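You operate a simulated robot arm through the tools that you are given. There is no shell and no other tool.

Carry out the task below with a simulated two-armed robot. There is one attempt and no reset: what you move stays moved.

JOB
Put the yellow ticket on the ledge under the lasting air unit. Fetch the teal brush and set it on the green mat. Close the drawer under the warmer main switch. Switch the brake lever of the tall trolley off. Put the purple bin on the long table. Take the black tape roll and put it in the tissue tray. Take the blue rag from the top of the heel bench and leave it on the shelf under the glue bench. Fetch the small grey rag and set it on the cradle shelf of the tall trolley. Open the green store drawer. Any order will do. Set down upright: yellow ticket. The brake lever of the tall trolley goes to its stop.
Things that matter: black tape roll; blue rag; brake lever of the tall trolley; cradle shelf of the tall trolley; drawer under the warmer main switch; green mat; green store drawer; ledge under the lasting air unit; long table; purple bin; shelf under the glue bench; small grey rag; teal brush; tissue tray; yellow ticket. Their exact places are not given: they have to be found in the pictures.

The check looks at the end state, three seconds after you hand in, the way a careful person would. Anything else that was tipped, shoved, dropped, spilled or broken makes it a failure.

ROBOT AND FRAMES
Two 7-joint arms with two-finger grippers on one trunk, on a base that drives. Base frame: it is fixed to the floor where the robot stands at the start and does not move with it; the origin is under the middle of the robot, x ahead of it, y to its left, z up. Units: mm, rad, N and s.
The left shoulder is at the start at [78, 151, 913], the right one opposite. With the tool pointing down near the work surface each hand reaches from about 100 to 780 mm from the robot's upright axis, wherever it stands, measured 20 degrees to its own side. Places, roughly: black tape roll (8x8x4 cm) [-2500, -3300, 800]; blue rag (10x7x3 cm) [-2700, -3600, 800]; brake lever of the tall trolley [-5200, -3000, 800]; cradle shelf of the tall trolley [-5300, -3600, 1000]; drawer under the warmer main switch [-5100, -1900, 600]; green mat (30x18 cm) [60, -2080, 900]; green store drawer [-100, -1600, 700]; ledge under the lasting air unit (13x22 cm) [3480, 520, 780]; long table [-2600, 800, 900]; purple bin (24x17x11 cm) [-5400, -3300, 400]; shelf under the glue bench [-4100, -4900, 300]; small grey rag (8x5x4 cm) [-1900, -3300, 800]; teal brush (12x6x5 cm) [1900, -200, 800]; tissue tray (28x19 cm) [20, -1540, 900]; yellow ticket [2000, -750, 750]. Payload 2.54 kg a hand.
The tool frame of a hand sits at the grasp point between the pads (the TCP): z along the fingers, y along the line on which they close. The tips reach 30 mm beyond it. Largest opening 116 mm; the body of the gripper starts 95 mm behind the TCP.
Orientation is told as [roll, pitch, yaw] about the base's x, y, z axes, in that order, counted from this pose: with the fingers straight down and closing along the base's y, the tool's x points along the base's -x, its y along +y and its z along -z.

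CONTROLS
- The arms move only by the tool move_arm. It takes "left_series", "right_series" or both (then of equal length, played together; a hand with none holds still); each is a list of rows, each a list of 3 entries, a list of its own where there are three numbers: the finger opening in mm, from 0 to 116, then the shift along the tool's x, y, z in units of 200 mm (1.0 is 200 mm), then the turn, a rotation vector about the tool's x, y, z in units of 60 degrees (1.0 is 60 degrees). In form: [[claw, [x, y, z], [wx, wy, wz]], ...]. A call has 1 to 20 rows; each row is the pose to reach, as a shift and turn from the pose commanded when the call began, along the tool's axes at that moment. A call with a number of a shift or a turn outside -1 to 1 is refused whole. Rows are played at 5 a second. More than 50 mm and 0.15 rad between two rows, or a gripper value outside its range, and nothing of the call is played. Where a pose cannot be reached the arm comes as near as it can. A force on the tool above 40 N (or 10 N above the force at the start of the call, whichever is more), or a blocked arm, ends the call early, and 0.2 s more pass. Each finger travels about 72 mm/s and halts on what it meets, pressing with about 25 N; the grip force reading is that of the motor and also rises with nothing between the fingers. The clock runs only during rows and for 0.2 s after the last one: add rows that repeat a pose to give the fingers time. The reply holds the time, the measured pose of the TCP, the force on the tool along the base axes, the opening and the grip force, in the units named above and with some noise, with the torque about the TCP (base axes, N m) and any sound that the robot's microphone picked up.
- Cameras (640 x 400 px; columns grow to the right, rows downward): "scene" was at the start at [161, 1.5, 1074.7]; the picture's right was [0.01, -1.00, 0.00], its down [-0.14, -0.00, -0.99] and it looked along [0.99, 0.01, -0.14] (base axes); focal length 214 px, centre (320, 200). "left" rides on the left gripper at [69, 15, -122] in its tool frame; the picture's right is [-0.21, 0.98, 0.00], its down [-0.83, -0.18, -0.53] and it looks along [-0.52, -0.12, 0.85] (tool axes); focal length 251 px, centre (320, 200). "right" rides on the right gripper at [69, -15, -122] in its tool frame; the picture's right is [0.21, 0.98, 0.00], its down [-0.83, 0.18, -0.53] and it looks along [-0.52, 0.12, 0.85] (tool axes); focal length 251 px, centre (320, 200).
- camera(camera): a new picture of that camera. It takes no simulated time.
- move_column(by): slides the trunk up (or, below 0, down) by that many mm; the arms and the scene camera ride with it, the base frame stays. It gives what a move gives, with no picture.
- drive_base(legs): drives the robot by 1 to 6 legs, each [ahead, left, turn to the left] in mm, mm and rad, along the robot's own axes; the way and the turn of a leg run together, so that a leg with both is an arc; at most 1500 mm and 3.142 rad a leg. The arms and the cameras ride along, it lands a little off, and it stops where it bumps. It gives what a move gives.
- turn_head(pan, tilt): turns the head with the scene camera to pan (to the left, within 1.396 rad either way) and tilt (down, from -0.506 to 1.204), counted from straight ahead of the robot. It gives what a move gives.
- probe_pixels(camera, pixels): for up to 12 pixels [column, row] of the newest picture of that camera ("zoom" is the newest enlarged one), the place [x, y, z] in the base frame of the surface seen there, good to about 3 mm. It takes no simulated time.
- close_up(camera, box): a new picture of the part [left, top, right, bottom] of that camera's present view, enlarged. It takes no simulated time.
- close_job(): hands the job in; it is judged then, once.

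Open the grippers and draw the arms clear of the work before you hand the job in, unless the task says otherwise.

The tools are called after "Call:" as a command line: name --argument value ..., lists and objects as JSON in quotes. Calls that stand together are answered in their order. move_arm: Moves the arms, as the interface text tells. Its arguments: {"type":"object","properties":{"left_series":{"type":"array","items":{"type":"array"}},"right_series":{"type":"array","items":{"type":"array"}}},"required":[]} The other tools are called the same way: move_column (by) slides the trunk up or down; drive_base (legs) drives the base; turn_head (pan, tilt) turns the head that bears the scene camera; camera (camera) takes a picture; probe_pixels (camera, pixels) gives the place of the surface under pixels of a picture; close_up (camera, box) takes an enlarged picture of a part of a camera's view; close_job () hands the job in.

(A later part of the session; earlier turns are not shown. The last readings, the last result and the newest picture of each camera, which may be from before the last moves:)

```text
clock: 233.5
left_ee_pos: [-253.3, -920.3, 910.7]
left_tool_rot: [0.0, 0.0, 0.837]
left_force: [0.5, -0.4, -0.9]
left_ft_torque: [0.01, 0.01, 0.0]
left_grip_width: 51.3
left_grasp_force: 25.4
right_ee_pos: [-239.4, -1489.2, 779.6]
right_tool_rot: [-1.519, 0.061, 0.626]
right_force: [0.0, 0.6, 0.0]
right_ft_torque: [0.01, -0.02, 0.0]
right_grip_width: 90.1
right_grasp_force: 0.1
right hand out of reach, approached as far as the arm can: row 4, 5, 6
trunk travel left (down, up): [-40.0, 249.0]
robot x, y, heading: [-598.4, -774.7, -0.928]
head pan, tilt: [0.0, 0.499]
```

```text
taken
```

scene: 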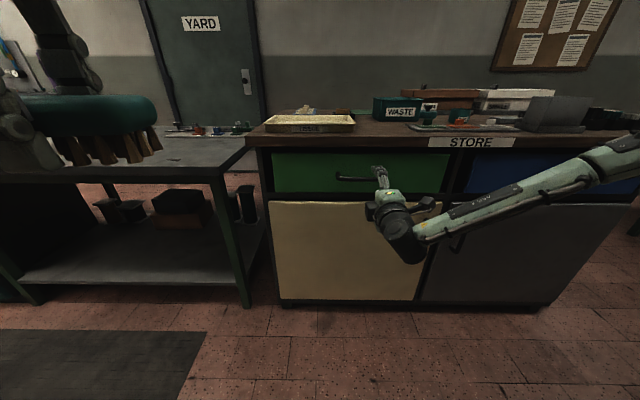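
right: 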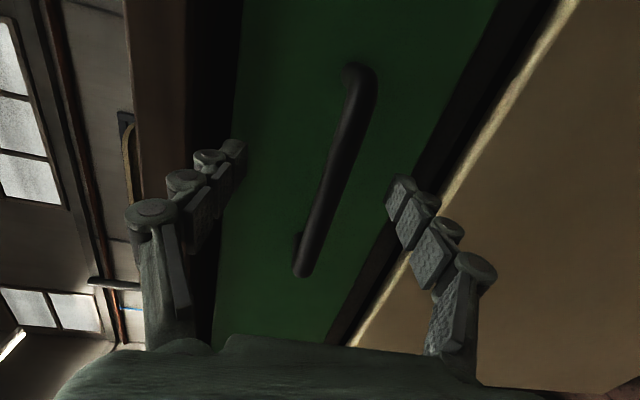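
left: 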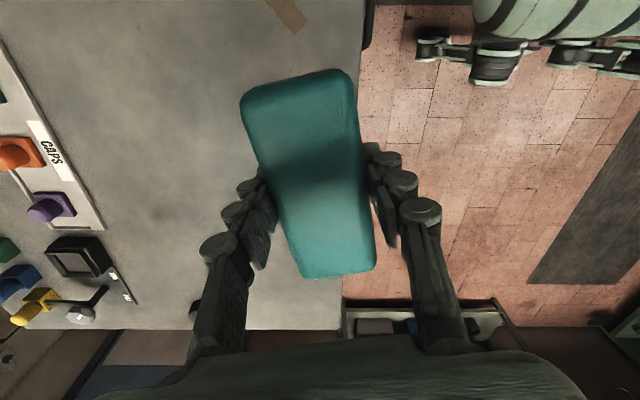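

The bar is 8–20 mm beyond the TCP, within the fingers. I close on it.

Call:
move_arm --right_series '[[60, [0, 0.02, 0], [0, 0, 0]], [30, [0, 0.02, 0], [0, 0, 0]], [5, [0, 0.02, 0], [0, 0, 0]], [5, [0, 0.02, 0], [0, 0, 0]], [5, [0, 0.02, 0], [0, 0, 0]], [5, [0, 0.02, 0], [0, 0, 0]], [5, [0, 0.02, 0], [0, 0, 0]]]'

Call:
camera --camera "right"

```text
clock: 235.1
left_ee_pos: [-251.6, -920.3, 908.8]
left_tool_rot: [0.001, 0.0, 0.835]
left_force: [-0.8, -0.7, -1.0]
left_ft_torque: [-0.01, 0.0, 0.03]
left_grip_width: 51.2
left_grasp_force: 25.0
right_ee_pos: [-240.6, -1490.5, 770.8]
right_tool_rot: [-1.512, 0.056, 0.628]
right_force: [-5.1, 6.7, -21.9]
right_ft_torque: [0.86, -0.61, -0.21]
right_grip_width: 15.8
right_grasp_force: 41.3
trunk travel left (down, up): [-40.0, 249.0]
robot x, y, heading: [-594.6, -779.8, -0.919]
head pan, tilt: [0.0, 0.499]
```

```text
taken
```

right: 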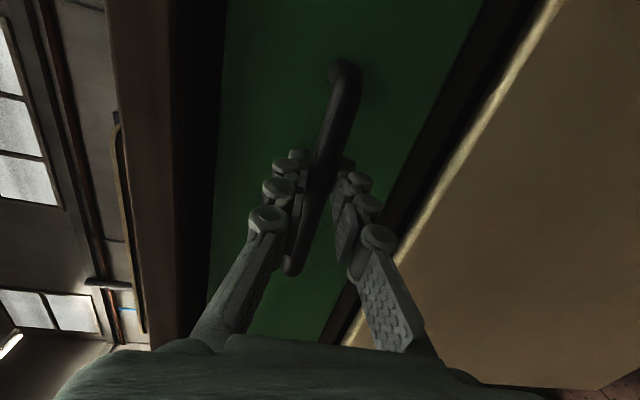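

The bar is gripped at 16 mm. I pull the drawer out with the arm in small steps.

Call:
move_arm --right_series '[[5, [0, 0.0, -0.05], [0, 0, 0]], [5, [0, 0.0, -0.12], [0, 0, 0]], [5, [0, 0.0, -0.2], [0, 0, 0]], [5, [0, 0.005, -0.3], [0, 0, 0]], [5, [0, 0.01, -0.4], [0, 0, 0]], [5, [0, 0.015, -0.5], [0, 0, 0]], [5, [0, 0.02, -0.6], [0, 0, 0]], [5, [0, 0.025, -0.7], [0, 0, 0]]]'

Call:
camera --camera "scene"

```text
clock: 236.9
left_ee_pos: [-252.0, -922.8, 910.3]
left_tool_rot: [0.003, -0.001, 0.833]
left_force: [0.6, 0.6, 0.4]
left_ft_torque: [-0.01, 0.02, 0.06]
left_grip_width: 51.3
left_grasp_force: 25.8
right_ee_pos: [-322.8, -1376.9, 771.7]
right_tool_rot: [-1.507, 0.058, 0.617]
right_force: [-17.6, -12.6, -23.2]
right_ft_torque: [0.79, -0.55, 0.34]
right_grip_width: 15.8
right_grasp_force: 41.6
trunk travel left (down, up): [-40.0, 249.0]
robot x, y, heading: [-601.1, -776.0, -0.921]
head pan, tilt: [0.0, 0.499]
```

```text
taken
```

scene: 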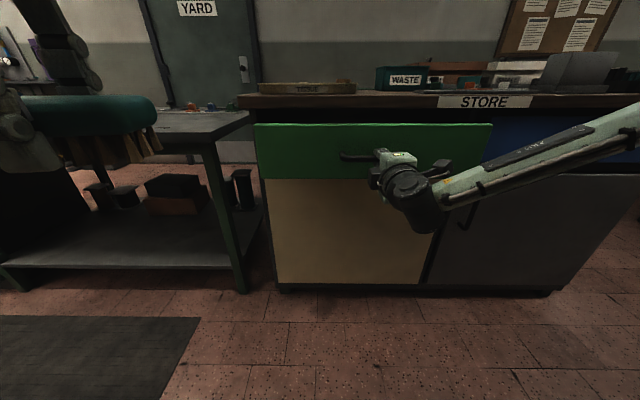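

The drawer follows (about 140 mm open). I pull further by driving the base back 120 mm.

Call:
drive_base --legs '[[-120, 0, 0]]'

Call:
camera --camera "scene"

```text
clock: 238.2
left_ee_pos: [-324.0, -828.5, 910.3]
left_tool_rot: [0.002, 0.0, 0.835]
left_force: [0.1, 0.0, -0.9]
left_ft_torque: [0.0, -0.01, -0.04]
left_grip_width: 51.0
left_grasp_force: 25.3
right_ee_pos: [-392.6, -1283.0, 772.5]
right_tool_rot: [-1.507, 0.058, 0.621]
right_force: [-10.8, -9.2, -25.5]
right_ft_torque: [0.83, -0.56, -0.11]
right_grip_width: 15.5
right_grasp_force: 41.8
trunk travel left (down, up): [-40.0, 249.0]
robot x, y, heading: [-670.1, -689.2, -0.917]
head pan, tilt: [0.0, 0.499]
```

```text
taken
```

scene: 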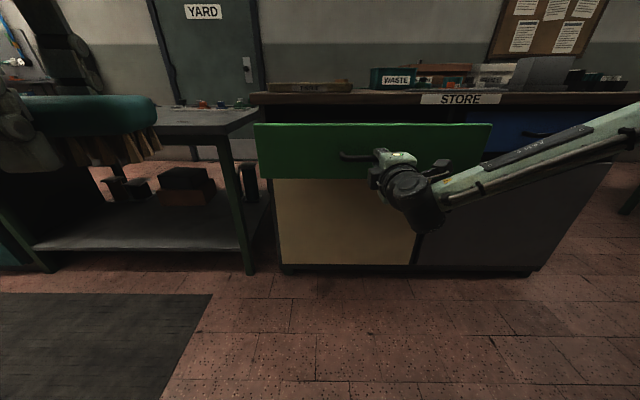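

About 260 mm open. I pull once more to see whether it is at its stop.

Call:
drive_base --legs '[[-80, 0, 0]]'

Call:
camera --camera "scene"

```text
clock: 239.2
left_ee_pos: [-371.3, -763.8, 909.5]
left_tool_rot: [0.0, 0.003, 0.832]
left_force: [0.3, 0.4, -1.2]
left_ft_torque: [-0.03, 0.01, -0.02]
left_grip_width: 51.2
left_grasp_force: 25.3
right_ee_pos: [-442.0, -1217.3, 775.0]
right_tool_rot: [-1.511, 0.06, 0.62]
right_force: [0.8, 0.1, 0.1]
right_ft_torque: [0.0, 0.01, 0.0]
right_grip_width: 4.9
right_grasp_force: 0.1
trunk travel left (down, up): [-40.0, 249.0]
robot x, y, heading: [-719.4, -621.7, -0.921]
head pan, tilt: [0.0, 0.499]
```

```text
taken
```

scene: 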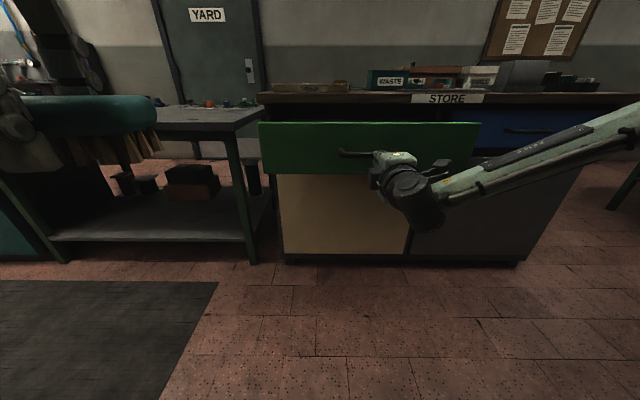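

The bar slipped free because the drawer is at its stop: it is fully open. I back away, raise the trunk and return the right hand to pointing down.

Call:
drive_base --legs '[[-250, 0, 0]]'

Call:
move_column --by 110

Call:
move_arm --right_series '[[40, [0, -0.03, 0], [0, 0, 0.1]], [60, [0, -0.06, 0], [0, 0, 0.2]], [90, [0, -0.1, 0], [0, 0, 0.3]], [90, [0, -0.15, 0], [0, 0, 0.4]], [90, [0, -0.2, 0], [0, 0, 0.5]], [90, [0, -0.25, 0], [0, 0, 0.6]], [90, [0, -0.3, 0], [0, 0, 0.7]], [90, [0, -0.35, 0], [0, 0, 0.8]], [90, [0, -0.4, 0], [0, 0, 0.9]], [90, [0, -0.4, 0], [0, 0, 1.0]]]'

Call:
move_arm --right_series '[[90, [0, 0, 0], [0, 0, 0.1]], [90, [0, 0, 0], [0, 0, 0.2]], [90, [0, 0, 0], [0, 0, 0.3]], [90, [0, 0, 0], [0, 0, 0.4]], [90, [0, 0, 0], [0, 0, 0.45]]]'

Call:
move_arm --right_series '[[90, [0, 0, 0], [0, 0.1, 0]], [90, [0, 0, 0], [0, 0.2, 0]], [90, [0, 0, 0], [0, 0.3, 0]], [90, [0, 0, 0], [0, 0.4, 0]], [90, [0, 0, 0], [0, 0.5, 0]], [90, [0, 0, 0], [0, 0.6, 0]], [90, [0, 0, 0], [0, 0.7, 0]], [90, [0, 0, 0], [0, 0.8, 0]], [90, [0, 0, 0], [0, 0.9, 0]], [90, [0, 0, 0], [0, 1.0, 0]]]'

Call:
move_arm --right_series '[[90, [0, 0, 0], [0, 0.1, 0]], [90, [0, 0, 0], [0, 0.2, 0]], [90, [0, 0, 0], [0, 0.3, 0]], [90, [0, 0, 0], [0, 0.4, 0]], [90, [0, 0, 0], [0, 0.45, 0]]]'

Call:
camera --camera "scene"

```text
clock: 241.1
left_ee_pos: [-525.6, -558.7, 910.2]
left_tool_rot: [-0.001, 0.001, 0.838]
left_force: [-0.7, 0.7, -1.1]
left_ft_torque: [-0.02, 0.04, 0.03]
left_grip_width: 51.0
left_grasp_force: 25.1
right_ee_pos: [-596.3, -1012.7, 773.5]
right_tool_rot: [-1.51, 0.06, 0.621]
right_force: [0.1, 0.0, 0.2]
right_ft_torque: [-0.03, 0.0, 0.01]
right_grip_width: 5.0
right_grasp_force: 0.1
trunk travel left (down, up): [-40.0, 249.0]
robot x, y, heading: [-870.1, -415.2, -0.922]
head pan, tilt: [0.0, 0.499]
```

```text
clock: 242.5
left_ee_pos: [-525.8, -559.6, 1021.3]
left_tool_rot: [0.0, 0.001, 0.837]
left_force: [0.2, -0.1, -2.1]
left_ft_torque: [0.04, 0.02, -0.01]
left_grip_width: 51.1
left_grasp_force: 24.9
right_ee_pos: [-596.1, -1014.1, 884.0]
right_tool_rot: [-1.509, 0.06, 0.619]
right_force: [0.3, -0.4, 0.6]
right_ft_torque: [0.01, 0.0, 0.0]
right_grip_width: 5.0
right_grasp_force: 0.1
trunk travel left (down, up): [-150.0, 139.0]
robot x, y, heading: [-872.1, -417.0, -0.917]
head pan, tilt: [0.0, 0.499]
```

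```text
clock: 244.7
left_ee_pos: [-526.2, -559.7, 1019.9]
left_tool_rot: [-0.001, 0.002, 0.836]
left_force: [0.4, 0.6, -1.7]
left_ft_torque: [-0.01, 0.0, -0.04]
left_grip_width: 51.0
left_grasp_force: 24.8
right_ee_pos: [-590.4, -1014.5, 963.1]
right_tool_rot: [-1.457, -0.985, 0.523]
right_force: [0.3, -1.1, -0.2]
right_ft_torque: [-0.01, -0.02, -0.01]
right_grip_width: 90.1
right_grasp_force: 0.2
trunk travel left (down, up): [-150.0, 139.0]
robot x, y, heading: [-872.0, -424.3, -0.919]
head pan, tilt: [0.0, 0.499]
```

```text
clock: 245.9
left_ee_pos: [-526.2, -559.2, 1019.5]
left_tool_rot: [0.0, 0.001, 0.835]
left_force: [-0.4, -0.3, -1.6]
left_ft_torque: [0.01, 0.02, -0.02]
left_grip_width: 51.0
left_grasp_force: 24.8
right_ee_pos: [-588.4, -1014.3, 963.8]
right_tool_rot: [-1.065, -1.444, 0.113]
right_force: [-0.5, 0.5, -0.4]
right_ft_torque: [-0.03, -0.03, 0.03]
right_grip_width: 90.1
right_grasp_force: 0.2
trunk travel left (down, up): [-150.0, 139.0]
robot x, y, heading: [-871.9, -414.5, -0.926]
head pan, tilt: [0.0, 0.499]
```

```text
clock: 248.1
left_ee_pos: [-527.1, -559.7, 1019.6]
left_tool_rot: [0.0, 0.001, 0.835]
left_force: [-0.8, -1.0, -1.7]
left_ft_torque: [0.02, 0.01, 0.01]
left_grip_width: 51.0
left_grasp_force: 24.5
right_ee_pos: [-606.0, -1019.9, 963.0]
right_tool_rot: [-0.128, -0.508, -0.883]
right_force: [0.2, -0.3, 0.3]
right_ft_torque: [0.02, 0.03, -0.01]
right_grip_width: 90.2
right_grasp_force: 0.1
right hand out of reach, approached as far as the arm can: row 9, 10
trunk travel left (down, up): [-150.0, 139.0]
robot x, y, heading: [-872.3, -416.7, -0.924]
head pan, tilt: [0.0, 0.499]
```

```text
clock: 249.3
left_ee_pos: [-527.0, -559.4, 1021.0]
left_tool_rot: [0.0, 0.002, 0.836]
left_force: [0.6, -0.4, -1.1]
left_ft_torque: [-0.01, 0.0, 0.01]
left_grip_width: 51.2
left_grasp_force: 24.9
right_ee_pos: [-679.2, -1007.4, 952.2]
right_tool_rot: [-0.11, -0.042, -0.946]
right_force: [-0.4, -0.5, 0.1]
right_ft_torque: [-0.02, 0.03, -0.02]
right_grip_width: 90.1
right_grasp_force: 0.1
right hand out of reach, approached as far as the arm can: row 1, 2, 3, 4, 5
trunk travel left (down, up): [-150.0, 139.0]
robot x, y, heading: [-873.5, -414.0, -0.917]
head pan, tilt: [0.0, 0.499]
```

```text
taken
```

scene: 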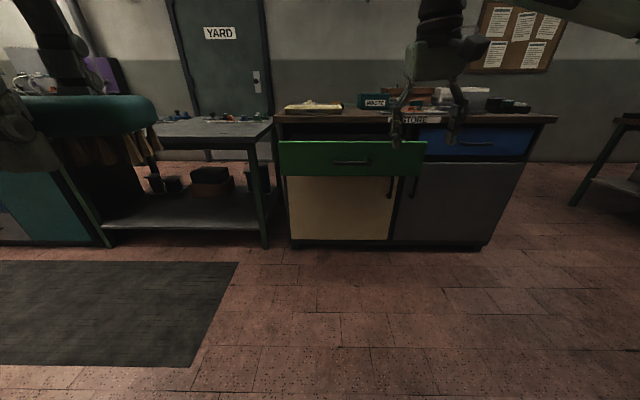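

The green drawer stands open. Now I look at the passage right of the counter for the way behind it.

Call:
turn_head --pan -0.45 --tilt 0.35

Call:
camera --camera "scene"

Call:
turn_head --pan -1.2 --tilt 0.35

Call:
camera --camera "scene"

```text
clock: 250.2
left_ee_pos: [-526.0, -558.9, 1020.4]
left_tool_rot: [-0.001, 0.003, 0.837]
left_force: [-0.2, 0.9, -1.3]
left_ft_torque: [0.02, 0.03, -0.01]
left_grip_width: 51.0
left_grasp_force: 25.1
right_ee_pos: [-680.2, -1008.3, 952.0]
right_tool_rot: [-0.112, -0.042, -0.944]
right_force: [-0.6, 0.2, 0.4]
right_ft_torque: [-0.01, 0.03, 0.0]
right_grip_width: 90.2
right_grasp_force: 0.1
trunk travel left (down, up): [-150.0, 139.0]
robot x, y, heading: [-872.7, -420.0, -0.919]
head pan, tilt: [-0.45, 0.351]
```

```text
taken
```

scene: 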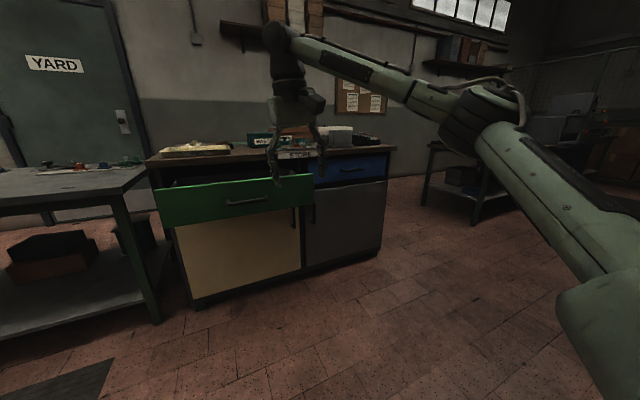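

```text
clock: 251.3
left_ee_pos: [-526.5, -558.6, 1020.3]
left_tool_rot: [0.0, 0.001, 0.836]
left_force: [0.5, -0.4, -1.5]
left_ft_torque: [0.04, -0.02, -0.02]
left_grip_width: 51.1
left_grasp_force: 24.6
right_ee_pos: [-680.1, -1008.1, 950.5]
right_tool_rot: [-0.112, -0.043, -0.944]
right_force: [1.0, 0.6, -1.2]
right_ft_torque: [0.05, -0.01, -0.01]
right_grip_width: 90.1
right_grasp_force: 0.0
trunk travel left (down, up): [-150.0, 139.0]
robot x, y, heading: [-871.5, -415.0, -0.921]
head pan, tilt: [-1.201, 0.351]
```

```text
taken
```

scene: 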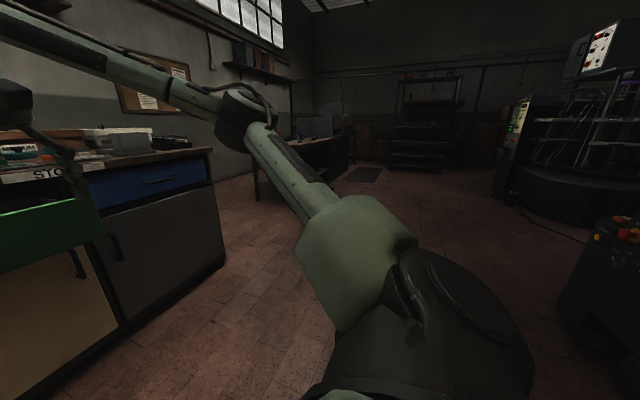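

I take the first view again to probe the right end of the counter, the next table and the wall.

Call:
turn_head --pan -0.45 --tilt 0.35

Call:
camera --camera "scene"

Call:
probe_pixels --camera "scene" --pixels '[[378, 252], [394, 152], [422, 205], [432, 145], [400, 178], [405, 165], [475, 225], [195, 305], [330, 130], [380, 140]]'

```text
clock: 252.4
left_ee_pos: [-525.9, -558.1, 1021.0]
left_tool_rot: [0.001, 0.002, 0.837]
left_force: [0.2, -1.0, -1.1]
left_ft_torque: [0.02, 0.0, -0.04]
left_grip_width: 50.9
left_grasp_force: 25.3
right_ee_pos: [-680.2, -1007.6, 952.3]
right_tool_rot: [-0.113, -0.043, -0.944]
right_force: [-0.7, 0.1, -0.1]
right_ft_torque: [0.0, 0.01, 0.01]
right_grip_width: 90.0
right_grasp_force: 0.0
trunk travel left (down, up): [-150.0, 139.0]
robot x, y, heading: [-872.4, -410.5, -0.923]
head pan, tilt: [-0.45, 0.351]
```

```text
taken
```

scene: 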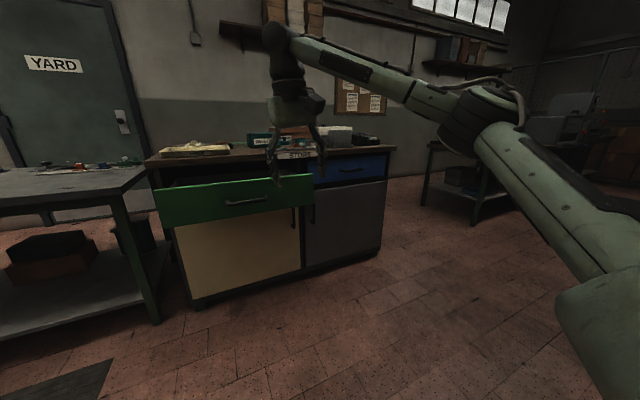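

```text
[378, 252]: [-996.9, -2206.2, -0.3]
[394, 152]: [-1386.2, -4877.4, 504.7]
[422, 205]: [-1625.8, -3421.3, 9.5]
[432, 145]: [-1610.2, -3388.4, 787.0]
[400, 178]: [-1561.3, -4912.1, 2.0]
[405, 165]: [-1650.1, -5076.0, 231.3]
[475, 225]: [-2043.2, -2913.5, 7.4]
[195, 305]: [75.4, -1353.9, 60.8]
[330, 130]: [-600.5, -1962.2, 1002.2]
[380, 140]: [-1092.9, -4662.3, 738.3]
```

The gap to the next table is about 1.2 m wide. I check the machine seen on the far right before planning the path.

Call:
turn_head --pan -1.39 --tilt 0.35

Call:
camera --camera "scene"

Call:
probe_pixels --camera "scene" --pixels '[[500, 290], [560, 300], [580, 215], [420, 190], [540, 250], [180, 200], [110, 270], [250, 170], [420, 150], [620, 320]]'

```text
clock: 253.6
left_ee_pos: [-525.5, -558.2, 1021.0]
left_tool_rot: [0.0, 0.002, 0.837]
left_force: [-0.3, -0.4, -1.6]
left_ft_torque: [0.02, 0.04, 0.01]
left_grip_width: 51.0
left_grasp_force: 25.2
right_ee_pos: [-680.8, -1007.5, 952.5]
right_tool_rot: [-0.11, -0.043, -0.944]
right_force: [0.3, 0.0, -0.4]
right_ft_torque: [0.0, 0.03, 0.01]
right_grip_width: 90.0
right_grasp_force: 0.0
trunk travel left (down, up): [-150.0, 139.0]
robot x, y, heading: [-869.2, -414.7, -0.921]
head pan, tilt: [-1.389, 0.351]
```

```text
taken
```

scene: 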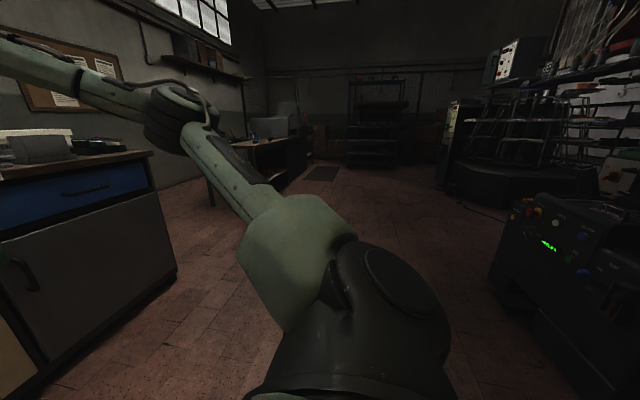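

```text
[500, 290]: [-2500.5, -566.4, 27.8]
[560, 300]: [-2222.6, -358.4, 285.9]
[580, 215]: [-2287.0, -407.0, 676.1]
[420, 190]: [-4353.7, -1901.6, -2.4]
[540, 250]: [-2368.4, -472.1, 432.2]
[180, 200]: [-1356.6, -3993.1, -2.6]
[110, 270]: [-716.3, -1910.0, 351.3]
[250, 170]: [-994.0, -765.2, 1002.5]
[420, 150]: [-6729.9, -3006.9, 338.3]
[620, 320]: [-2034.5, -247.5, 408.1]
```

The machine is well away. I turn left by half a turn, go diagonally to the gap and back through it to the rear of the counter.

Call:
drive_base --legs '[[0, 0, 1.57], [0, 0, 1.57], [-391, 890, 0], [-391, 890, 0]]'

Call:
turn_head --pan -1.0 --tilt 0.4

Call:
camera --camera "scene"

Call:
turn_head --pan 1.2 --tilt 0.4

Call:
camera --camera "scene"

```text
clock: 259.2
left_ee_pos: [-809.9, -44.7, 1014.4]
left_tool_rot: [0.024, -0.013, 2.641]
left_force: [0.3, -0.1, -0.8]
left_ft_torque: [0.0, 0.0, 0.0]
left_grip_width: 51.3
left_grasp_force: 24.5
right_ee_pos: [-342.1, -84.2, 949.6]
right_tool_rot: [-0.11, -0.039, 0.871]
right_force: [-0.5, -0.4, 0.0]
right_ft_torque: [0.01, 0.02, -0.03]
right_grip_width: 89.9
right_grasp_force: 0.0
trunk travel left (down, up): [-150.0, 139.0]
robot x, y, heading: [-871.4, -414.5, 0.891]
head pan, tilt: [-1.389, 0.351]
stopped in leg 2: the robot was blocked; the commanded pose is now the measured one
```

```text
clock: 260.1
left_ee_pos: [-809.0, -43.5, 1013.0]
left_tool_rot: [0.022, -0.016, 2.645]
left_force: [-0.4, 0.3, -1.4]
left_ft_torque: [0.01, 0.0, -0.04]
left_grip_width: 51.1
left_grasp_force: 25.2
right_ee_pos: [-341.5, -80.7, 947.2]
right_tool_rot: [-0.11, -0.036, 0.873]
right_force: [-0.3, 0.2, 0.0]
right_ft_torque: [-0.01, 0.01, -0.02]
right_grip_width: 90.1
right_grasp_force: 0.1
trunk travel left (down, up): [-150.0, 139.0]
robot x, y, heading: [-872.7, -418.0, 0.893]
head pan, tilt: [-1.0, 0.4]
```

```text
taken
```

scene: 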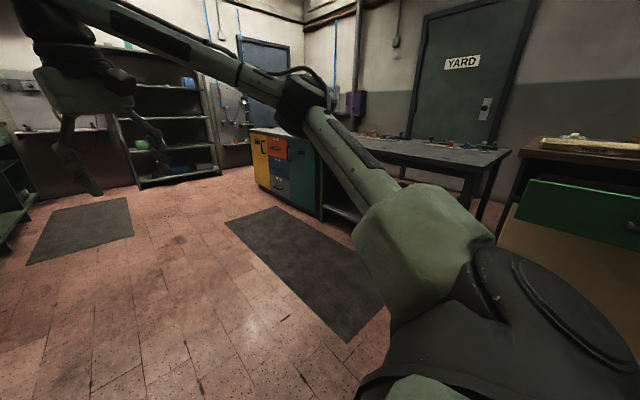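

```text
clock: 262.1
left_ee_pos: [-808.7, -42.3, 1013.2]
left_tool_rot: [0.023, -0.017, 2.644]
left_force: [-0.2, 0.6, -1.9]
left_ft_torque: [0.02, 0.02, -0.02]
left_grip_width: 51.3
left_grasp_force: 25.4
right_ee_pos: [-341.1, -81.6, 947.5]
right_tool_rot: [-0.11, -0.034, 0.874]
right_force: [-0.3, -0.5, -1.2]
right_ft_torque: [0.01, -0.02, 0.0]
right_grip_width: 89.7
right_grasp_force: 0.1
trunk travel left (down, up): [-150.0, 139.0]
robot x, y, heading: [-870.8, -417.0, 0.892]
head pan, tilt: [1.201, 0.4]
```

```text
taken
```

scene: 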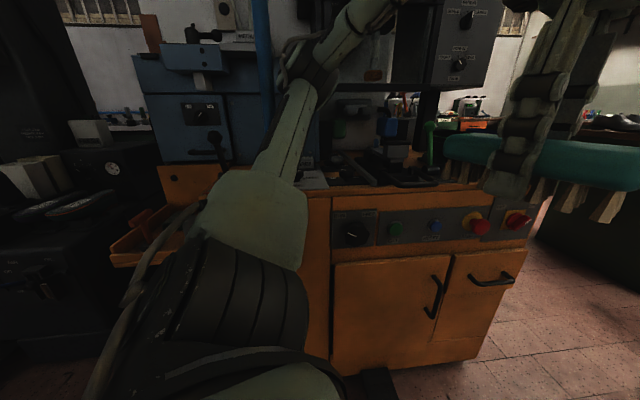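

The turn was blocked: an orange machine stands close behind my former position. I look closely at what the left arm touches.

Call:
probe_pixels --camera "scene" --pixels '[[295, 65], [262, 60], [255, 100], [225, 230], [330, 240], [480, 220], [520, 215], [440, 80], [200, 200], [160, 250], [310, 180], [400, 160]]'

Call:
close_up --camera "scene" --box '[100, 120, 420, 380]'

```text
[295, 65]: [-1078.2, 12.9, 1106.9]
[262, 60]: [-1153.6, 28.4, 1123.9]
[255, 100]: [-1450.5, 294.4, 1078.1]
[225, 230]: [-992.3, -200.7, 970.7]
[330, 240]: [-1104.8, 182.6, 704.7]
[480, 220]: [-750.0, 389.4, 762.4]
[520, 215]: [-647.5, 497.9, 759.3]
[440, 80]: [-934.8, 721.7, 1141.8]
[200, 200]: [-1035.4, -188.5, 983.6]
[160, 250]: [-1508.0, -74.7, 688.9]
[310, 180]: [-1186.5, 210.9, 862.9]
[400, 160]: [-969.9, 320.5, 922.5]
```

```text
1.54 times, centred on (260, 250) of scene
```

zoom: 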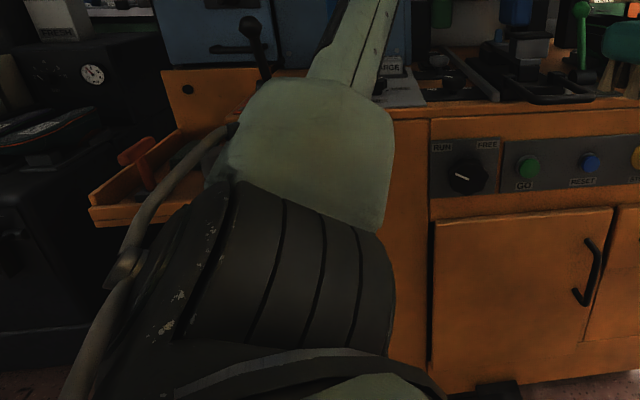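

The elbow likely met the fixed blue pipe at (-1153,28). I move right, away from the machine, then finish the turn in free space and go on.

Call:
drive_base --legs '[[0, -500, 0], [0, 0, 1.33]]'

Call:
turn_head --pan 0.9 --tilt 0.4

Call:
camera --camera "scene"

```text
clock: 270.9
left_ee_pos: [-822.9, -594.7, 1017.4]
left_tool_rot: [0.012, -0.012, -2.292]
left_force: [0.5, -0.2, -1.5]
left_ft_torque: [0.0, 0.0, 0.03]
left_grip_width: 51.0
left_grasp_force: 25.4
right_ee_pos: [-680.1, -145.2, 952.3]
right_tool_rot: [-0.109, -0.045, 2.216]
right_force: [0.2, -0.3, 0.0]
right_ft_torque: [0.02, 0.0, 0.0]
right_grip_width: 89.7
right_grasp_force: 0.1
trunk travel left (down, up): [-150.0, 139.0]
robot x, y, heading: [-473.3, -733.5, 2.24]
head pan, tilt: [1.201, 0.4]
```

```text
clock: 271.7
left_ee_pos: [-823.0, -595.0, 1016.1]
left_tool_rot: [0.014, -0.011, -2.293]
left_force: [0.1, -0.6, -1.5]
left_ft_torque: [0.01, 0.01, 0.01]
left_grip_width: 51.0
left_grasp_force: 24.9
right_ee_pos: [-680.4, -146.1, 952.1]
right_tool_rot: [-0.11, -0.042, 2.215]
right_force: [-0.5, -0.6, 0.4]
right_ft_torque: [0.01, -0.03, -0.02]
right_grip_width: 90.2
right_grasp_force: 0.0
trunk travel left (down, up): [-150.0, 139.0]
robot x, y, heading: [-475.2, -732.5, 2.243]
head pan, tilt: [0.901, 0.4]
```

```text
taken
```

scene: 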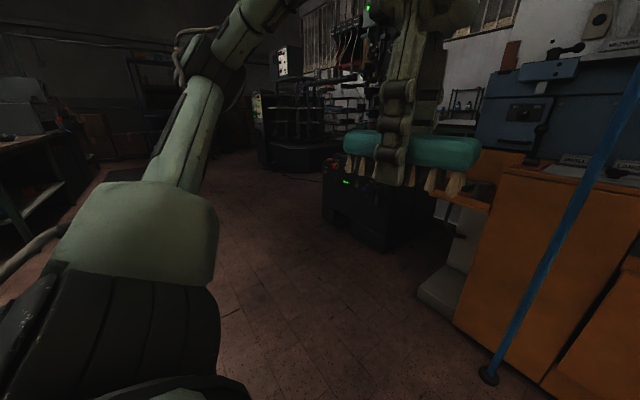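

The blue post seems to be what I met; I check that it still stands vertical.

Call:
probe_pixels --camera "scene" --pixels '[[493, 365], [540, 265], [575, 190], [610, 120], [632, 75], [490, 378]]'

Call:
close_up --camera "scene" --box '[400, 0, 640, 400]'

```text
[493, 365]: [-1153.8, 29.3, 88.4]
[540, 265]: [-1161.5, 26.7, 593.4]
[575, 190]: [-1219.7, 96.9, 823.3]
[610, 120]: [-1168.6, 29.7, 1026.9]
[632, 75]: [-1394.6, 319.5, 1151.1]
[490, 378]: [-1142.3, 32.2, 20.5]
```

```text
1.00 times, centred on (520, 200) of scene (not enlarged: the box is as wide or as high as the picture)
```

zoom: 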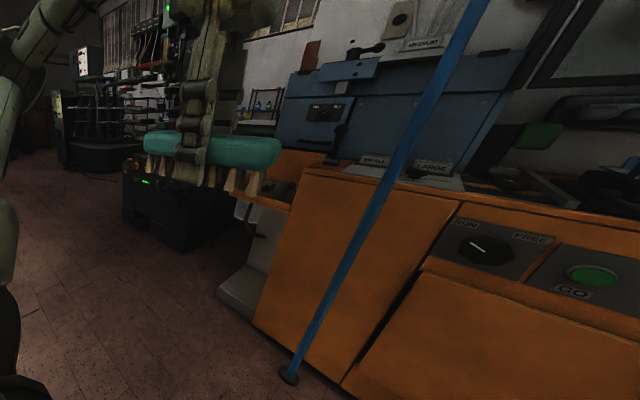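

The post is vertical, nothing moved. Continue along the counter front, then diagonally into the gap.

Call:
drive_base --legs '[[0, 1000, 0], [-300, 900, 0]]'

Call:
turn_head --pan -1.3 --tilt 0.4

Call:
camera --camera "scene"

Call:
turn_head --pan 1.35 --tilt 0.3

Call:
camera --camera "scene"

```text
clock: 290.2
left_ee_pos: [-2141.0, -1994.2, 1015.9]
left_tool_rot: [0.014, -0.011, -2.303]
left_force: [-0.4, 0.2, -1.3]
left_ft_torque: [0.0, 0.0, -0.02]
left_grip_width: 51.2
left_grasp_force: 24.7
right_ee_pos: [-1997.2, -1545.8, 952.1]
right_tool_rot: [-0.109, -0.044, 2.209]
right_force: [-0.5, -0.6, -0.5]
right_ft_torque: [0.01, 0.02, -0.03]
right_grip_width: 90.1
right_grasp_force: 0.0
trunk travel left (down, up): [-150.0, 139.0]
robot x, y, heading: [-1796.0, -2131.9, 2.234]
head pan, tilt: [0.901, 0.4]
```

```text
clock: 292.3
left_ee_pos: [-2142.1, -1993.8, 1016.8]
left_tool_rot: [0.014, -0.01, -2.302]
left_force: [-0.4, -0.1, -0.1]
left_ft_torque: [-0.02, -0.02, -0.02]
left_grip_width: 51.1
left_grasp_force: 25.3
right_ee_pos: [-1997.1, -1545.7, 952.6]
right_tool_rot: [-0.111, -0.045, 2.21]
right_force: [0.4, 0.1, -0.7]
right_ft_torque: [0.01, -0.02, 0.02]
right_grip_width: 89.9
right_grasp_force: 0.1
trunk travel left (down, up): [-150.0, 139.0]
robot x, y, heading: [-1793.9, -2133.2, 2.237]
head pan, tilt: [-1.3, 0.4]
```

```text
taken
```

scene: 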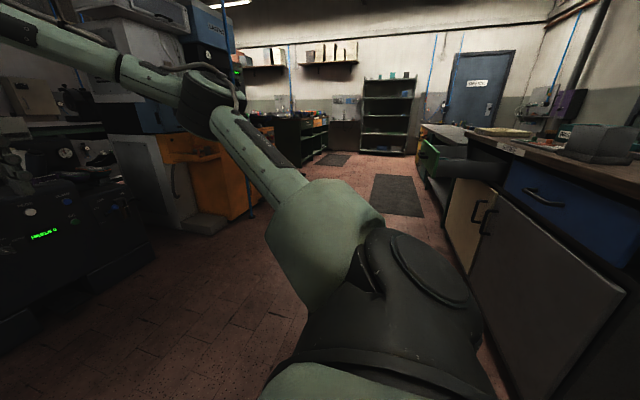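

```text
clock: 294.7
left_ee_pos: [-2141.1, -1992.6, 1017.3]
left_tool_rot: [0.013, -0.01, -2.303]
left_force: [0.2, 0.7, -1.8]
left_ft_torque: [0.01, 0.03, 0.0]
left_grip_width: 51.3
left_grasp_force: 24.9
right_ee_pos: [-1996.2, -1544.8, 953.0]
right_tool_rot: [-0.108, -0.043, 2.21]
right_force: [0.2, 1.1, -1.9]
right_ft_torque: [0.0, -0.01, 0.01]
right_grip_width: 90.2
right_grasp_force: 0.1
trunk travel left (down, up): [-150.0, 139.0]
robot x, y, heading: [-1794.6, -2135.5, 2.23]
head pan, tilt: [1.349, 0.3]
```

```text
taken
```

scene: 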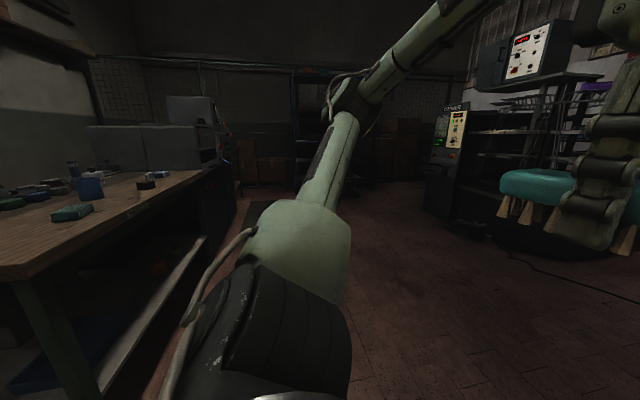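

I am in the middle of the gap (about 600 mm either side). I back through it to the rear lane.

Call:
drive_base --legs '[[-800, 0, 0], [-830, 0, 0]]'

Call:
turn_head --pan -0.9 --tilt 0.4

Call:
camera --camera "scene"

Call:
turn_head --pan 0.5 --tilt 0.4

Call:
camera --camera "scene"

```text
clock: 302.9
left_ee_pos: [-1142.8, -3262.2, 1015.8]
left_tool_rot: [0.012, -0.01, -2.307]
left_force: [-0.5, 0.2, -1.1]
left_ft_torque: [0.01, 0.0, 0.01]
left_grip_width: 51.0
left_grasp_force: 24.7
right_ee_pos: [-994.3, -2817.8, 952.2]
right_tool_rot: [-0.108, -0.044, 2.205]
right_force: [0.4, 0.3, -0.7]
right_ft_torque: [0.01, -0.01, 0.01]
right_grip_width: 89.9
right_grasp_force: 0.1
trunk travel left (down, up): [-150.0, 139.0]
robot x, y, heading: [-799.8, -3404.7, 2.227]
head pan, tilt: [1.349, 0.3]
```

```text
clock: 305.0
left_ee_pos: [-1142.0, -3262.9, 1016.3]
left_tool_rot: [0.014, -0.012, -2.309]
left_force: [0.6, 0.9, -0.3]
left_ft_torque: [-0.01, -0.02, 0.01]
left_grip_width: 51.2
left_grasp_force: 25.0
right_ee_pos: [-995.0, -2816.4, 953.4]
right_tool_rot: [-0.109, -0.044, 2.203]
right_force: [-0.2, 0.3, -1.2]
right_ft_torque: [0.03, 0.02, 0.0]
right_grip_width: 89.9
right_grasp_force: 0.1
trunk travel left (down, up): [-150.0, 139.0]
robot x, y, heading: [-796.2, -3402.3, 2.224]
head pan, tilt: [-0.901, 0.4]
```

```text
taken
```

scene: 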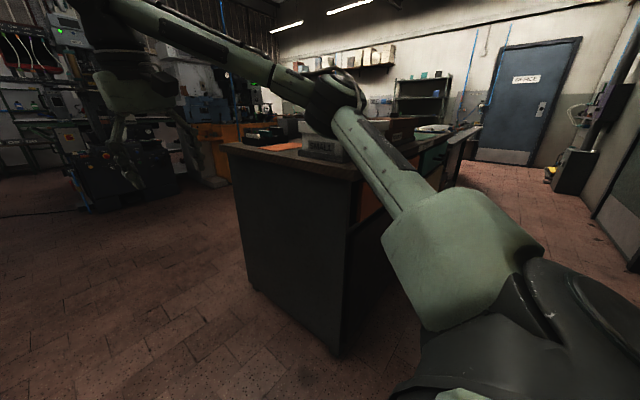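

```text
clock: 306.6
left_ee_pos: [-1143.8, -3262.9, 1016.3]
left_tool_rot: [0.013, -0.008, -2.309]
left_force: [-0.1, 0.1, -0.8]
left_ft_torque: [-0.01, 0.05, 0.03]
left_grip_width: 51.1
left_grasp_force: 24.8
right_ee_pos: [-995.6, -2817.2, 953.2]
right_tool_rot: [-0.11, -0.045, 2.202]
right_force: [0.4, -0.6, 0.3]
right_ft_torque: [-0.01, 0.01, -0.02]
right_grip_width: 90.0
right_grasp_force: 0.0
trunk travel left (down, up): [-150.0, 139.0]
robot x, y, heading: [-800.7, -3408.5, 2.227]
head pan, tilt: [0.499, 0.4]
```

```text
taken
```

scene: 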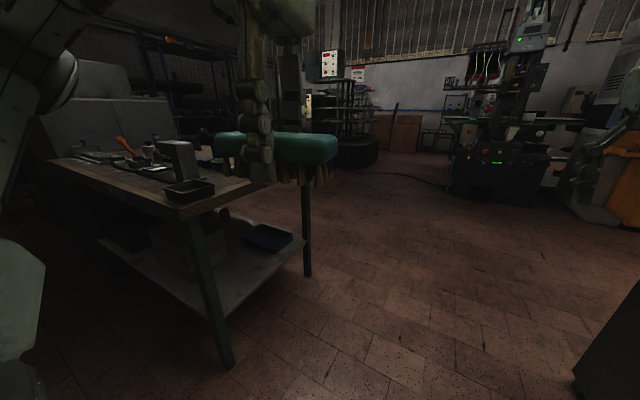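

I'm behind the counter's right end. Before moving along it I raise the trunk and pull the right hand back and up so that nothing sweeps over the things on the counter.

Call:
move_column --by 135

Call:
move_arm --right_series '[[90, [0.18, 0, -0.05], [-0.05, 0.02, 0]], [90, [0.36, 0, -0.1], [-0.105, 0.042, 0]], [90, [0.54, 0, -0.15], [-0.105, 0.042, 0]], [90, [0.72, 0, -0.2], [-0.105, 0.042, 0]], [90, [0.9, 0, -0.25], [-0.105, 0.042, 0]]]'

Call:
drive_base --legs '[[0, -825, 0], [0, -825, 0]]'

Call:
turn_head --pan 0.1 --tilt 0.6

Call:
camera --camera "scene"

```text
clock: 308.2
left_ee_pos: [-1142.5, -3263.2, 1151.7]
left_tool_rot: [0.015, -0.01, -2.31]
left_force: [-0.4, -0.5, -1.0]
left_ft_torque: [0.02, 0.0, 0.01]
left_grip_width: 51.0
left_grasp_force: 24.9
right_ee_pos: [-993.8, -2817.5, 1087.4]
right_tool_rot: [-0.11, -0.043, 2.203]
right_force: [-0.1, -0.7, -0.7]
right_ft_torque: [0.01, 0.0, 0.01]
right_grip_width: 90.2
right_grasp_force: 0.2
trunk travel left (down, up): [-285.0, 4.0]
robot x, y, heading: [-795.7, -3407.7, 2.221]
head pan, tilt: [0.499, 0.4]
```

```text
clock: 309.4
left_ee_pos: [-1143.1, -3264.6, 1150.9]
left_tool_rot: [0.012, -0.011, -2.309]
left_force: [-0.1, -0.4, -0.9]
left_ft_torque: [0.05, 0.01, 0.01]
left_grip_width: 51.0
left_grasp_force: 24.7
right_ee_pos: [-888.8, -2970.2, 1130.5]
right_tool_rot: [0.0, -0.002, 2.202]
right_force: [0.1, -0.4, 1.0]
right_ft_torque: [0.05, 0.05, 0.0]
right_grip_width: 90.2
right_grasp_force: 0.1
trunk travel left (down, up): [-285.0, 4.0]
robot x, y, heading: [-798.2, -3406.4, 2.228]
head pan, tilt: [0.499, 0.4]
```

```text
clock: 325.8
left_ee_pos: [184.9, -2245.1, 1150.8]
left_tool_rot: [0.013, -0.01, -2.315]
left_force: [-0.9, -0.9, -1.3]
left_ft_torque: [-0.02, -0.01, 0.01]
left_grip_width: 51.2
left_grasp_force: 25.4
right_ee_pos: [440.0, -1952.0, 1129.3]
right_tool_rot: [-0.001, 0.002, 2.193]
right_force: [0.6, -0.8, -0.1]
right_ft_torque: [0.02, -0.01, 0.03]
right_grip_width: 90.0
right_grasp_force: 0.2
trunk travel left (down, up): [-285.0, 4.0]
robot x, y, heading: [527.7, -2388.2, 2.216]
head pan, tilt: [0.499, 0.4]
```

```text
clock: 326.7
left_ee_pos: [184.0, -2244.9, 1151.3]
left_tool_rot: [0.013, -0.01, -2.317]
left_force: [-0.7, 0.8, -2.0]
left_ft_torque: [0.03, -0.01, 0.0]
left_grip_width: 51.1
left_grasp_force: 24.9
right_ee_pos: [441.7, -1951.0, 1128.4]
right_tool_rot: [0.0, 0.002, 2.191]
right_force: [-0.4, -0.2, 0.6]
right_ft_torque: [0.0, -0.01, 0.0]
right_grip_width: 90.2
right_grasp_force: 0.2
trunk travel left (down, up): [-285.0, 4.0]
robot x, y, heading: [531.8, -2388.2, 2.216]
head pan, tilt: [0.099, 0.6]
```

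```text
taken
```

scene: 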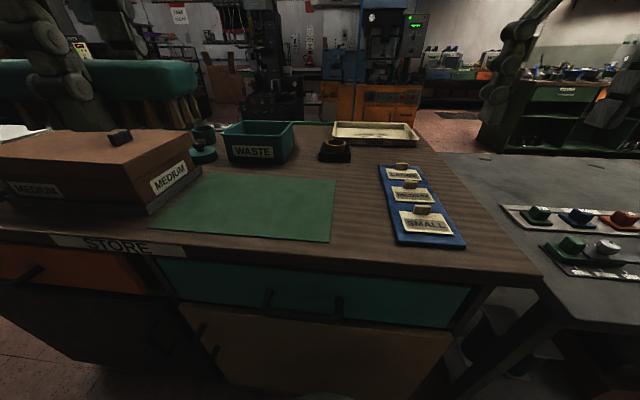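

The green mat is right in front at (250,207). I probe its corners.

Call:
probe_pixels --camera "scene" --pixels '[[200, 176], [332, 180], [328, 238], [160, 225], [250, 205], [190, 170], [256, 165], [190, 205], [340, 262], [320, 388]]'

```text
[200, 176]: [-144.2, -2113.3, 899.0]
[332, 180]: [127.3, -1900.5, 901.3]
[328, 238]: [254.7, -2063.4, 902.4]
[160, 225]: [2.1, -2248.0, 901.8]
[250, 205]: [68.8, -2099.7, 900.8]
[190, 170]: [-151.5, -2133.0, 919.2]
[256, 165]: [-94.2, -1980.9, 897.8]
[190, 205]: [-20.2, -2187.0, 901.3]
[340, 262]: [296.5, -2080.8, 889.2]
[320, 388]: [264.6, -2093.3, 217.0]
```

The mat centre is (60,-2081) at z 901. I lower the trunk and move the brush over it.

Call:
move_column --by -135

Call:
move_arm --left_series '[[20, [0.036, -0.2, 0], [0, 0, 0.03]], [20, [0.072, -0.4, 0], [0, 0, 0.06]], [20, [0.108, -0.6, 0], [0, 0, 0.09]], [20, [0.144, -0.8, 0], [0, 0, 0.12]], [20, [0.18, -1.0, 0], [0, 0, 0.153]], [20, [0.18, -1.0, 0.1], [0, 0, 0.153]], [20, [0.18, -1.0, 0.2], [0, 0, 0.153]], [20, [0.18, -1.0, 0.25], [0, 0, 0.153]]]'

Call:
camera --camera "scene"

Call:
camera --camera "left"

```text
clock: 328.3
left_ee_pos: [184.5, -2245.2, 1016.2]
left_tool_rot: [0.014, -0.01, -2.315]
left_force: [-0.3, -0.4, -0.3]
left_ft_torque: [0.02, 0.02, 0.02]
left_grip_width: 51.1
left_grasp_force: 25.2
right_ee_pos: [440.2, -1953.3, 994.1]
right_tool_rot: [-0.001, 0.0, 2.194]
right_force: [-0.6, 0.9, 0.0]
right_ft_torque: [0.01, -0.02, 0.02]
right_grip_width: 90.1
right_grasp_force: 0.1
trunk travel left (down, up): [-150.0, 139.0]
robot x, y, heading: [529.1, -2388.7, 2.219]
head pan, tilt: [0.099, 0.6]
```

```text
clock: 330.1
left_ee_pos: [61.8, -2081.8, 963.7]
left_tool_rot: [0.016, -0.008, -2.476]
left_force: [-0.1, -0.3, -0.9]
left_ft_torque: [-0.02, 0.03, 0.03]
left_grip_width: 51.1
left_grasp_force: 24.6
right_ee_pos: [441.1, -1953.4, 994.3]
right_tool_rot: [0.001, 0.0, 2.191]
right_force: [-0.2, 0.2, -0.2]
right_ft_torque: [-0.02, 0.01, 0.0]
right_grip_width: 90.1
right_grasp_force: 0.0
trunk travel left (down, up): [-150.0, 139.0]
robot x, y, heading: [527.4, -2392.4, 2.219]
head pan, tilt: [0.099, 0.6]
```

```text
taken
```

scene: 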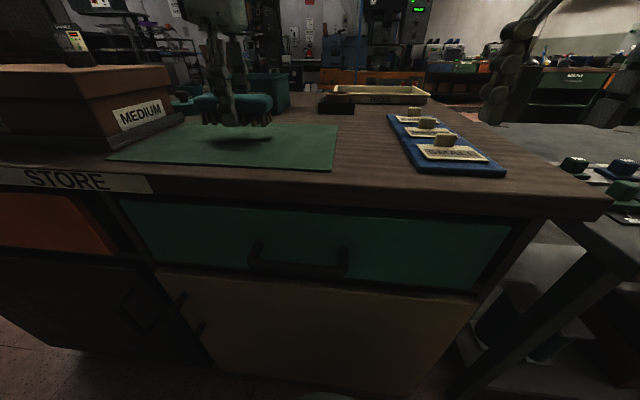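

```text
taken
```

left: 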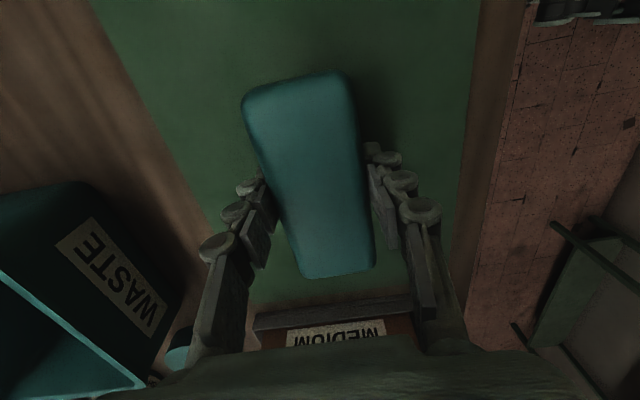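

Over the mat. I lower gently to contact; the waste bin is near the left finger so I'll open only a little.

Call:
move_arm --left_series '[[20, [0, 0, 0.05], [0, 0, 0]], [20, [0, 0, 0.1], [0, 0, 0]], [20, [0, 0, 0.14], [0, 0, 0]], [20, [0, 0, 0.15], [0, 0, 0]], [20, [0, 0, 0.157], [0, 0, 0]]]'

Call:
camera --camera "scene"

```text
clock: 331.3
left_ee_pos: [62.5, -2082.5, 933.6]
left_tool_rot: [0.01, -0.006, -2.475]
left_force: [-1.5, 2.3, 9.9]
left_ft_torque: [0.57, -0.33, 0.14]
left_grip_width: 51.4
left_grasp_force: 24.9
right_ee_pos: [441.4, -1952.7, 994.3]
right_tool_rot: [0.0, 0.002, 2.19]
right_force: [-0.1, 0.6, 0.0]
right_ft_torque: [-0.03, 0.02, 0.01]
right_grip_width: 90.0
right_grasp_force: 0.1
trunk travel left (down, up): [-150.0, 139.0]
robot x, y, heading: [527.7, -2394.0, 2.217]
head pan, tilt: [0.099, 0.6]
```

```text
taken
```

scene: 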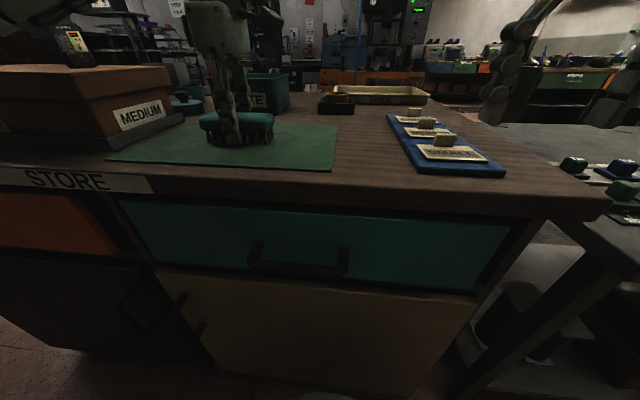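

Contact (about 10 N). I open slightly and lift away straight up.

Call:
move_arm --left_series '[[60, [0, 0, -0.005], [0, 0, 0]], [72, [0, 0, -0.005], [0, 0, 0]], [76, [0, 0, -0.005], [0, 0, 0]], [76, [0, 0, -0.005], [0, 0, 0]], [76, [0, 0, -0.1], [0, 0, 0]], [76, [0, 0, -0.3], [0, 0, 0]], [76, [0, 0, -0.5], [0, 0, 0]], [76, [0, 0, -0.7], [0, 0, 0]], [76, [0, 0, -0.85], [0, 0, 0]]]'

Call:
camera --camera "left"

Call:
camera --camera "scene"

```text
clock: 333.3
left_ee_pos: [62.1, -2082.3, 1103.5]
left_tool_rot: [0.013, -0.008, -2.474]
left_force: [-0.4, -0.6, -0.2]
left_ft_torque: [0.0, -0.01, 0.01]
left_grip_width: 75.9
left_grasp_force: 0.1
right_ee_pos: [441.2, -1952.0, 993.9]
right_tool_rot: [0.0, 0.001, 2.192]
right_force: [0.0, 1.1, 0.1]
right_ft_torque: [-0.01, 0.03, 0.06]
right_grip_width: 90.2
right_grasp_force: 0.1
trunk travel left (down, up): [-150.0, 139.0]
robot x, y, heading: [526.5, -2391.0, 2.217]
head pan, tilt: [0.099, 0.6]
```

```text
taken
```

left: 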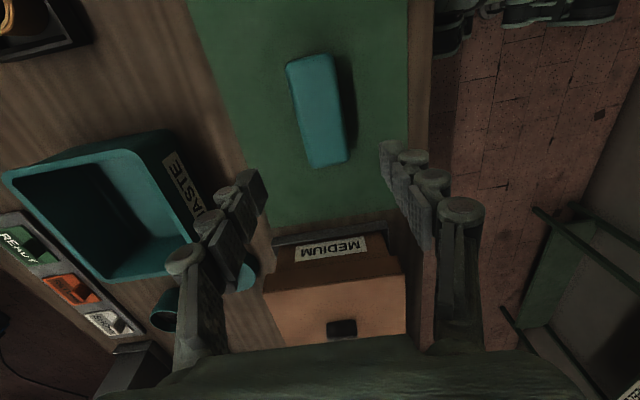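

```text
taken
```

scene: 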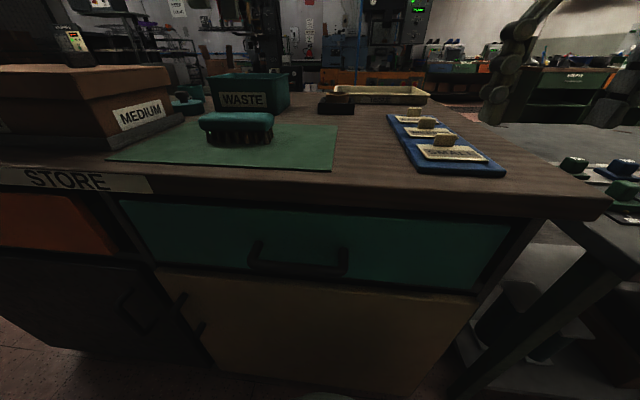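

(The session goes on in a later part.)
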